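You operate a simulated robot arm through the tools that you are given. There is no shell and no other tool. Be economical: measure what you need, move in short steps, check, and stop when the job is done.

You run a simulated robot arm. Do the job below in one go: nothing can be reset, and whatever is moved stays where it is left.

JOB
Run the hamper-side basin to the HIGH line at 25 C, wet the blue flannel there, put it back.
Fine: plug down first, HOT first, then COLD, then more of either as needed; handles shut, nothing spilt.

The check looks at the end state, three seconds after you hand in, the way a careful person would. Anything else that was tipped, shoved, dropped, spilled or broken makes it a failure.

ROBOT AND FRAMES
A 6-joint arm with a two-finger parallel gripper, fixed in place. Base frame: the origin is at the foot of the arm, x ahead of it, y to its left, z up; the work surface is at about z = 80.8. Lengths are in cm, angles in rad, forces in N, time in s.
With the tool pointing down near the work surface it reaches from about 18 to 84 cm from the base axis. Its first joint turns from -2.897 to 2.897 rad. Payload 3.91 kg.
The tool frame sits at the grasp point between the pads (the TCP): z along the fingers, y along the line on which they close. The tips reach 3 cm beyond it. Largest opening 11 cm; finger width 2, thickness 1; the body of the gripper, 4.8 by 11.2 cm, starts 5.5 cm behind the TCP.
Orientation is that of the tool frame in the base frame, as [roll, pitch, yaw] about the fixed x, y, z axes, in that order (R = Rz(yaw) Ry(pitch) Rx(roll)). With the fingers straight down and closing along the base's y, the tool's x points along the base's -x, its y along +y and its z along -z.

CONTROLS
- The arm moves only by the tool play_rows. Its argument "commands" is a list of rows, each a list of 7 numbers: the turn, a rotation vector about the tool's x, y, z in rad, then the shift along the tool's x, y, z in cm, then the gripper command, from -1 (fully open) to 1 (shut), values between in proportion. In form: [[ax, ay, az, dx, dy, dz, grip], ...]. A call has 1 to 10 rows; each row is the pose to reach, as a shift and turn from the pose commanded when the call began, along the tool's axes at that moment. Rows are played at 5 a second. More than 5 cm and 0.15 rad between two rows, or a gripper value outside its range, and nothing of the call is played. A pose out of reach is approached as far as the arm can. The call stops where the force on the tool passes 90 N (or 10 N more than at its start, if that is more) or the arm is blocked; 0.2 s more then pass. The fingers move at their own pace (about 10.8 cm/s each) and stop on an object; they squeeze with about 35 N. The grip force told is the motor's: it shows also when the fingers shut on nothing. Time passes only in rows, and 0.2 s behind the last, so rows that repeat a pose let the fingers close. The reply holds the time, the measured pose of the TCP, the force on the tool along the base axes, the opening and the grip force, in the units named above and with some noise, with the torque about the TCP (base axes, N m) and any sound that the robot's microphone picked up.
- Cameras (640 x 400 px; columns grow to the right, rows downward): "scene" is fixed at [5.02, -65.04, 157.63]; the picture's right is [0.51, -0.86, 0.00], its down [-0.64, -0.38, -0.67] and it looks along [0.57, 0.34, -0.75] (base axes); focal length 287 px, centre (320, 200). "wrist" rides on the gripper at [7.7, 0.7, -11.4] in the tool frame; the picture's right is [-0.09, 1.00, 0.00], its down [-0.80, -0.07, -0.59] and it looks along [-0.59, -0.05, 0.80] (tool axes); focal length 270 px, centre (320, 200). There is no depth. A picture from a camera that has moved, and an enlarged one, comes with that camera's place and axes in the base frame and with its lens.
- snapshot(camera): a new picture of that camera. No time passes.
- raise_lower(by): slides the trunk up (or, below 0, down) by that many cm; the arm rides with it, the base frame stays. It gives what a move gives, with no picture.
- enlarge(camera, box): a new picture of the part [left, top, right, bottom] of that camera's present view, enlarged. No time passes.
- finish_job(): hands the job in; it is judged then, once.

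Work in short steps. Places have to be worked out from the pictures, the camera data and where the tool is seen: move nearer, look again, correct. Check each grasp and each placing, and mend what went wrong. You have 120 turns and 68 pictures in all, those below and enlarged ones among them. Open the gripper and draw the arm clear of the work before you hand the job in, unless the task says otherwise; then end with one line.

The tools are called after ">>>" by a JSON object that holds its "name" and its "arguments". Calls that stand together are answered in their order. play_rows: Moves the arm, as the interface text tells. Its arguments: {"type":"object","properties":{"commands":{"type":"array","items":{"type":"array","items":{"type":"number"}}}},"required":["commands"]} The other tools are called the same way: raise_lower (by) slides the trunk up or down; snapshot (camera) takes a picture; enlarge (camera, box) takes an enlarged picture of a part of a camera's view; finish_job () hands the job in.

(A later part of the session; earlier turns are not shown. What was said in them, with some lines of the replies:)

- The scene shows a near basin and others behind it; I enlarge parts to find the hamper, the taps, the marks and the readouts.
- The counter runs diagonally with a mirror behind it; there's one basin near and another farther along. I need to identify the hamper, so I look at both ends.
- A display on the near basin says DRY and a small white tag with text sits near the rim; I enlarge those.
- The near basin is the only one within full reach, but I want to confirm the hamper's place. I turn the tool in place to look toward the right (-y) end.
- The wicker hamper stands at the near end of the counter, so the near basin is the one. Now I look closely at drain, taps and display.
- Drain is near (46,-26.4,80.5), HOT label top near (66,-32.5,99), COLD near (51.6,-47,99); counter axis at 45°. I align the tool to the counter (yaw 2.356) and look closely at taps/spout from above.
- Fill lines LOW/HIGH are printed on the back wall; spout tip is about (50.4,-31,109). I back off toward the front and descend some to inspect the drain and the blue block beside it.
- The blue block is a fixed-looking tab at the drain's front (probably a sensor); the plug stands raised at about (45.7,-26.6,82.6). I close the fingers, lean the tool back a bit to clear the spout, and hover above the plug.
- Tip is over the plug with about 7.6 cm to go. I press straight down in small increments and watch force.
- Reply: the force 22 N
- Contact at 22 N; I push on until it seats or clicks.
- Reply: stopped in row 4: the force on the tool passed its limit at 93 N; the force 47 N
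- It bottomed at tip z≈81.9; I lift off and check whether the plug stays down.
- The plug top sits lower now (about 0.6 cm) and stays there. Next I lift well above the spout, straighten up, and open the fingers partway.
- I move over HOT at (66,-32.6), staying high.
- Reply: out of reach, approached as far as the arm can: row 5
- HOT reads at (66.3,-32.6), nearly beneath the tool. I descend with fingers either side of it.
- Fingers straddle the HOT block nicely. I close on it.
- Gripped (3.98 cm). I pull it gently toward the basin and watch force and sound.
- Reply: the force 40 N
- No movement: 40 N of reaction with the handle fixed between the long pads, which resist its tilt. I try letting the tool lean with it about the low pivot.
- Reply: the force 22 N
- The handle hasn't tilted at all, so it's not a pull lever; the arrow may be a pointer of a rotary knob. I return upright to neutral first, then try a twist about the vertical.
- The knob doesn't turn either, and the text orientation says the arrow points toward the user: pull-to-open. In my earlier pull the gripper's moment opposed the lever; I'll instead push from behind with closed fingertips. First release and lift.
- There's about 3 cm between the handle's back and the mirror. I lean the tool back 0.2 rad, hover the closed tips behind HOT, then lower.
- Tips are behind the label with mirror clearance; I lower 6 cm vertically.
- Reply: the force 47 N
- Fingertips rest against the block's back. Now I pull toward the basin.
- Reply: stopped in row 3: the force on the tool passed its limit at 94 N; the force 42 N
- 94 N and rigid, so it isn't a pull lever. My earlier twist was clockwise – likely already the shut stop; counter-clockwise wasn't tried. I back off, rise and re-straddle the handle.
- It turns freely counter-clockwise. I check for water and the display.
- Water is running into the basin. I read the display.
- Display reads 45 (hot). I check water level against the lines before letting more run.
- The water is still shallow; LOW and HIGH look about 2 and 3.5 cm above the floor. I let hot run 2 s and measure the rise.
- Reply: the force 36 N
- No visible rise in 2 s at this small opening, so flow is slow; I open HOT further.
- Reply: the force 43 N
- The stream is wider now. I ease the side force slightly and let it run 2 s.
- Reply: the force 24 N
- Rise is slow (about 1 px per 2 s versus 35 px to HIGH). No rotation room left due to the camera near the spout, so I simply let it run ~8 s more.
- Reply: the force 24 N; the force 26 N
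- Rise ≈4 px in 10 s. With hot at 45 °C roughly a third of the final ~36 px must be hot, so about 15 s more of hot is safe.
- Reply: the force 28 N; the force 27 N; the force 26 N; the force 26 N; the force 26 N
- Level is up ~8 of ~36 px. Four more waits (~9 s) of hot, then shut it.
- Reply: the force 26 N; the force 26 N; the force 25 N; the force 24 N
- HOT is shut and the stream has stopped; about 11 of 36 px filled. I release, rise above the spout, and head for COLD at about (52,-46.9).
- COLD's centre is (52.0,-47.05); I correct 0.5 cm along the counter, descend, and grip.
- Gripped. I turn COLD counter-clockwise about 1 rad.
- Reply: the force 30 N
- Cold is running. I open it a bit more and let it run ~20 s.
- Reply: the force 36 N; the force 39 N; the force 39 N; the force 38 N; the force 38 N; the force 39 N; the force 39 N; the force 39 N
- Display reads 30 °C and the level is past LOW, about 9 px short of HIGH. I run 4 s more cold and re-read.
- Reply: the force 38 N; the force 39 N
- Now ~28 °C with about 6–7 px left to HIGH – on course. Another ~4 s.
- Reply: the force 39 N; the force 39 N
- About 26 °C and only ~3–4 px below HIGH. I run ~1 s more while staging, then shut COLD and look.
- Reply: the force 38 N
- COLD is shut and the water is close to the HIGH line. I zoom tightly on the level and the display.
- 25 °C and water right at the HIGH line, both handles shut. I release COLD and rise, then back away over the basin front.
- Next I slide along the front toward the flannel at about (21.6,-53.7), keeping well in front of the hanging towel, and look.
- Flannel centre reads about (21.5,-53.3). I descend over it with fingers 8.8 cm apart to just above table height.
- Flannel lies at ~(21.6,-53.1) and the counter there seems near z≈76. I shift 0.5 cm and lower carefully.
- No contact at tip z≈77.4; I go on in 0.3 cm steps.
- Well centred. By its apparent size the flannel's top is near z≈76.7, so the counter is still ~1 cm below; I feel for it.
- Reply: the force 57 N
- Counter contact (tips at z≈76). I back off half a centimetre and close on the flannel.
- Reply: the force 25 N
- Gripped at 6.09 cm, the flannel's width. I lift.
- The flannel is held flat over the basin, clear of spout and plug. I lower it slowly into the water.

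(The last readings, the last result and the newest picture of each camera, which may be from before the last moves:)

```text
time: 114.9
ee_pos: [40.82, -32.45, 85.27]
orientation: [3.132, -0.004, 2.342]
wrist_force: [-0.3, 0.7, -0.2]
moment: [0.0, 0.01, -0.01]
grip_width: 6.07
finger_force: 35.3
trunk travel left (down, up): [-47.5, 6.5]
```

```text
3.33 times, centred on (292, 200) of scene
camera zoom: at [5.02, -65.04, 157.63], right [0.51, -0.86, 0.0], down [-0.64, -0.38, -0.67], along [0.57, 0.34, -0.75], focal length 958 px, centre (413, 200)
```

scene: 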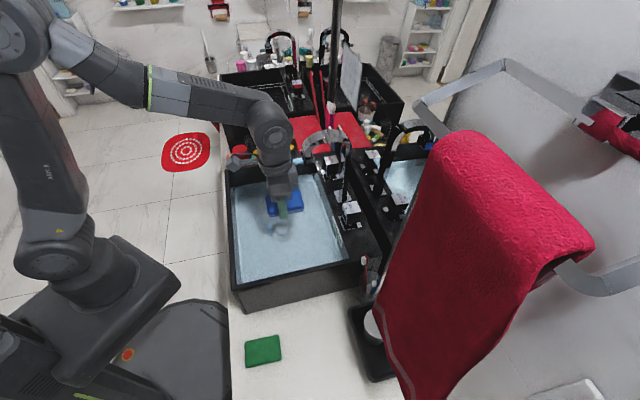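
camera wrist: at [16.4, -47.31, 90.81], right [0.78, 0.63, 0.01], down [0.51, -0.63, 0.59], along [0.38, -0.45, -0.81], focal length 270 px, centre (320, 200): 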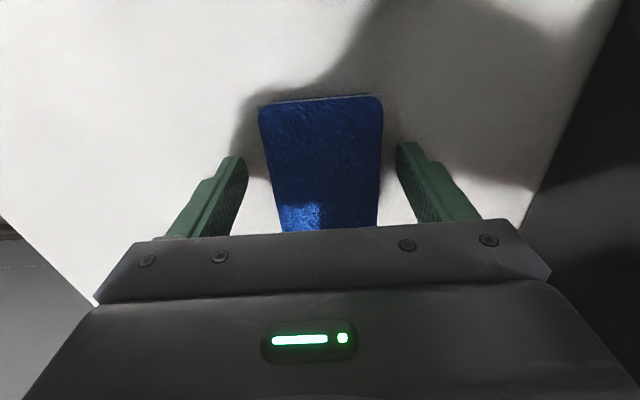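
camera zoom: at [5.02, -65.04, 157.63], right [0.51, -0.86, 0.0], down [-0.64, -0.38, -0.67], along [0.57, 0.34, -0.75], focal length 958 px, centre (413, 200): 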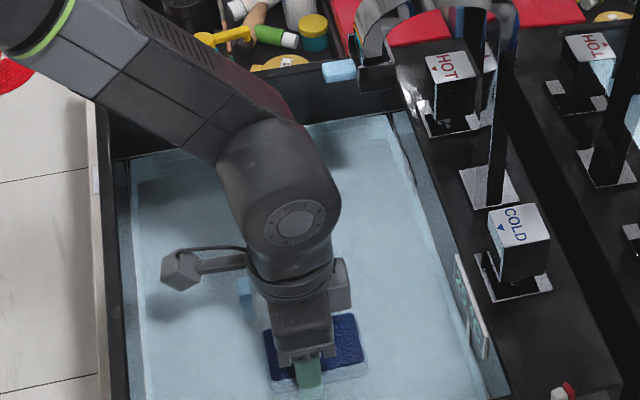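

The flannel is submerged (darkened). I hold it there, then lift it just clear of the water and let it drip over the basin.

>>> {"name": "play_rows", "arguments": {"commands": [[0, 0, 0, 0, 0, 0.3, 1], [0, 0, 0, 0, 0, 0.3, 1], [0, 0, 0, 0, 0, 0.3, 1], [0, 0, 0, 0, 0, 0.3, 1], [0, 0, 0, 0, 0, 0.3, 1], [0, 0, 0, 0, 0, 0.3, 1], [0, 0, 0, 0, 0, 0, 1], [0, 0, 0, 0, 0, -1, 1], [0, 0, 0, 0, 0, -2.5, 1], [0, 0, 0, 0, 0, -5, 1]]}}

>>> {"name": "play_rows", "arguments": {"commands": [[0, 0, 0, 0, 0, 0, 1], [0, 0, 0, 0, 0, 0, 1], [0, 0, 0, 0, 0, 0, 1], [0, 0, 0, 0, 0, 0, 1], [0, 0, 0, 0, 0, 0, 1], [0, 0, 0, 0, 0, 0, 1], [0, 0, 0, 0, 0, 0, 1], [0, 0, 0, 0, 0, 0, 1], [0, 0, 0, 0, 0, 0, 1], [0, 0, 0, 0, 0, 0, 1]]}}

>>> {"name": "play_rows", "arguments": {"commands": [[0, 0, 0, 0, 0, 0, 1], [0, 0, 0, 0, 0, 0, 1], [0, 0, 0, 0, 0, 0, 1], [0, 0, 0, 0, 0, 0, 1], [0, 0, 0, 0, 0, 0, 1], [0, 0, 0, 0, 0, 0, 1], [0, 0, 0, 0, 0, 0, 1], [0, 0, 0, 0, 0, 0, 1], [0, 0, 0, 0, 0, 0, 1], [0, 0, 0, 0, 0, 0, 1]]}}

>>> {"name": "play_rows", "arguments": {"commands": [[0, 0, 0, 0, 0, 0, 1], [0, 0, 0, 0, 0, 0, 1], [0, 0, 0, 0, 0, 0, 1], [0, 0, 0, 0, 0, 0, 1], [0, 0, 0, 0, 0, 0, 1], [0, 0, 0, 0, 0, 0, 1], [0, 0, 0, 0, 0, 0, 1], [0, 0, 0, 0, 0, -5, 1], [0, 0, 0, 0, 0, -10, 1], [0, 0, 0, 0, 0, -15, 1]]}}

>>> {"name": "enlarge", "arguments": {"camera": "scene", "box": [220, 140, 364, 260]}}

```text
time: 117.1
ee_pos: [40.7, -32.7, 90.29]
orientation: [3.133, -0.005, 2.342]
wrist_force: [-0.3, 0.0, 0.8]
moment: [0.03, 0.02, 0.01]
grip_width: 6.06
finger_force: 35.3
trunk travel left (down, up): [-47.5, 6.5]
```

```text
time: 119.3
ee_pos: [40.64, -32.64, 90.49]
orientation: [3.132, -0.003, 2.341]
wrist_force: [-0.3, 0.1, -0.6]
moment: [0.0, 0.0, 0.03]
grip_width: 6.07
finger_force: 35.0
trunk travel left (down, up): [-47.5, 6.5]
```

```text
time: 121.5
ee_pos: [40.66, -32.73, 90.34]
orientation: [3.132, -0.007, 2.342]
wrist_force: [0.1, 0.2, -0.9]
moment: [0.02, 0.01, 0.02]
grip_width: 6.08
finger_force: 34.3
trunk travel left (down, up): [-47.5, 6.5]
```

```text
time: 123.7
ee_pos: [40.69, -32.96, 105.82]
orientation: [3.133, -0.005, 2.343]
wrist_force: [0.2, -0.3, -1.1]
moment: [0.03, 0.0, 0.0]
grip_width: 6.08
finger_force: 35.1
trunk travel left (down, up): [-47.5, 6.5]
```

```text
3.33 times, centred on (292, 200) of scene
camera zoom: at [5.02, -65.04, 157.63], right [0.51, -0.86, 0.0], down [-0.64, -0.38, -0.67], along [0.57, 0.34, -0.75], focal length 958 px, centre (413, 200)
```

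zoom: 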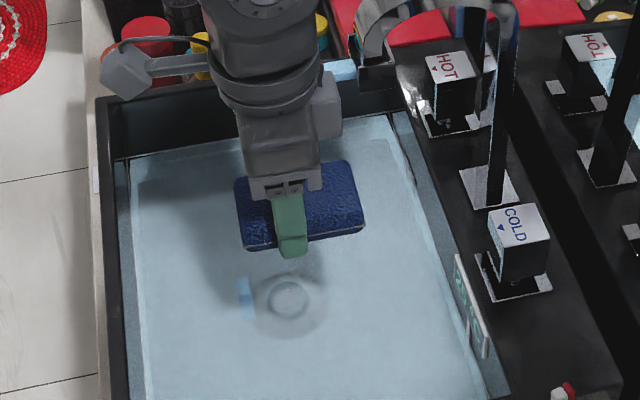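

The flannel is visibly wet, display and basin undisturbed. I retrace the exact path back above its spot.

>>> {"name": "play_rows", "arguments": {"commands": [[0, 0, 0, -0.2, -4.2, 0, 1], [0, 0, 0, -0.4, -8.4, 0, 1], [0, 0, 0, -0.6, -12.6, 0, 1], [0, 0, 0, -0.8, -16.8, 0, 1], [0, 0, 0, -1.0, -21, 0, 1], [0, 0, 0, -1.2, -25, 0, 1], [0, 0, 0, -1.4, -28.3, 0, 1], [0, 0, 0, -1.4, -28.3, 0, 1]]}}

>>> {"name": "play_rows", "arguments": {"commands": [[0, 0, 0, 0, 0, 4.5, 1], [0, 0, 0, 0, 0, 9, 1], [0, 0, 0, 0, 0, 13.5, 1], [0, 0, 0, 0, 0, 18, 1], [0, 0, 0, 0, 0, 22, 1], [0, 0, 0, 0, 0, 24.5, 1], [0, 0, 0, 0, 0, 25.5, 1], [0, 0, 0, 0, 0, 25.9, 1], [0, 0, 0, 0, 0, 25.9, 1]]}}

```text
time: 125.5
ee_pos: [21.16, -54.06, 105.05]
orientation: [3.134, -0.005, 2.343]
wrist_force: [-0.1, 1.2, -0.4]
moment: [-0.02, 0.03, 0.0]
grip_width: 6.07
finger_force: 34.5
trunk travel left (down, up): [-47.5, 6.5]
```

```text
time: 127.5
ee_pos: [21.38, -53.26, 79.04]
orientation: [3.133, -0.003, 2.344]
wrist_force: [-0.8, 0.1, 6.0]
moment: [-0.16, 0.05, -0.02]
grip_width: 6.07
finger_force: 34.8
trunk travel left (down, up): [-47.5, 6.5]
```

Light contact (6 N) at the original height and spot. I open and rise straight up, then look.

>>> {"name": "play_rows", "arguments": {"commands": [[0, 0, 0, 0, 0, 0, -0.5], [0, 0, 0, 0, 0, 0, -0.5], [0, 0, 0, 0, 0, -0.5, -0.5], [0, 0, 0, 0, 0, -4, -0.5], [0, 0, 0, 0, 0, -8.5, -0.5], [0, 0, 0, 0, 0, -13, -0.5], [0, 0, 0, 0, 0, -17.5, -0.5], [0, 0, 0, 0, 0, -22, -0.5], [0, 0, 0, 0, 0, -26.5, -0.5], [0, 0, 0, 0, 0, -31, -0.5]]}}

>>> {"name": "play_rows", "arguments": {"commands": [[0, 0, 0, 4.5, 2, -2, -1], [0, 0, 0, 9, 4, -4, -1], [0, 0, 0, 13, 6.5, -5, -1], [0, 0, 0, 16, 10, -5, -1], [0, 0, 0, 18, 14, -5, -1], [0, 0, 0, 18, 14, -5, -1]]}}

>>> {"name": "snapshot", "arguments": {"camera": "scene"}}

```text
time: 129.7
ee_pos: [21.12, -53.87, 110.24]
orientation: [3.132, -0.005, 2.343]
wrist_force: [0.2, -0.8, 0.2]
moment: [-0.02, 0.01, 0.02]
grip_width: 8.27
finger_force: 0.0
trunk travel left (down, up): [-47.5, 6.5]
```

```text
refused: row 1 steps farther than a row can; nothing moved
```

```text
1 pictures are left
```

scene: 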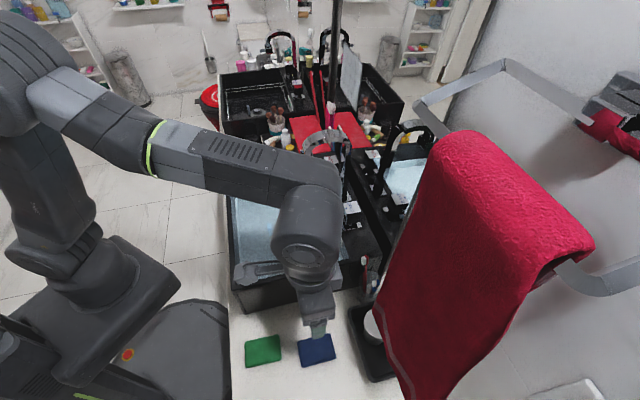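

The flannel is back in its place. I draw the arm up and toward the free side, with smaller steps.

>>> {"name": "play_rows", "arguments": {"commands": [[0, 0, 0, 0, 0, -4, -1], [0, 0, 0, 2, 2, -8, -1], [0, 0, 0, 4, 5, -9, -1], [0, 0, 0, 6, 9, -9, -1], [0, 0, 0, 8, 13, -9, -1], [0, 0, 0, 10, 17, -9, -1], [0, 0, 0, 10, 21, -9, -1], [0, 0, 0, 10, 25, -9, -1], [0, 0, 0, 10, 28, -9, -1], [0, 0, 0, 10, 28, -9, -1]]}}

>>> {"name": "enlarge", "arguments": {"camera": "scene", "box": [215, 140, 400, 380]}}

```text
time: 131.9
ee_pos: [34.31, -26.85, 119.33]
orientation: [3.133, -0.006, 2.342]
wrist_force: [0.2, -0.5, -0.6]
moment: [-0.04, -0.04, -0.01]
grip_width: 11.02
finger_force: 0.0
trunk travel left (down, up): [-47.5, 6.5]
```

```text
1.67 times, centred on (308, 260) of scene
camera zoom: at [5.02, -65.04, 157.63], right [0.51, -0.86, 0.0], down [-0.64, -0.38, -0.67], along [0.57, 0.34, -0.75], focal length 479 px, centre (341, 100)
```

zoom: 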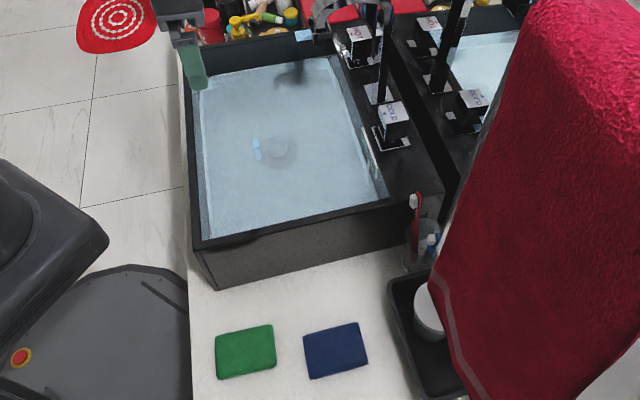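

Everything looks right: basin filled, handles shut, wet flannel back beside the green one, no puddles visible, gripper open and clear. I hand in.

>>> {"name": "finish_job", "arguments": {}}

```text
The job is handed in.
```

I filled the hamper-side basin to the HIGH line. Its display read 25 °C when I shut the taps, and I did not read it again after the dip. Both handles are shut, the blue flannel is wet and back in its place, and the last picture shows no spills.
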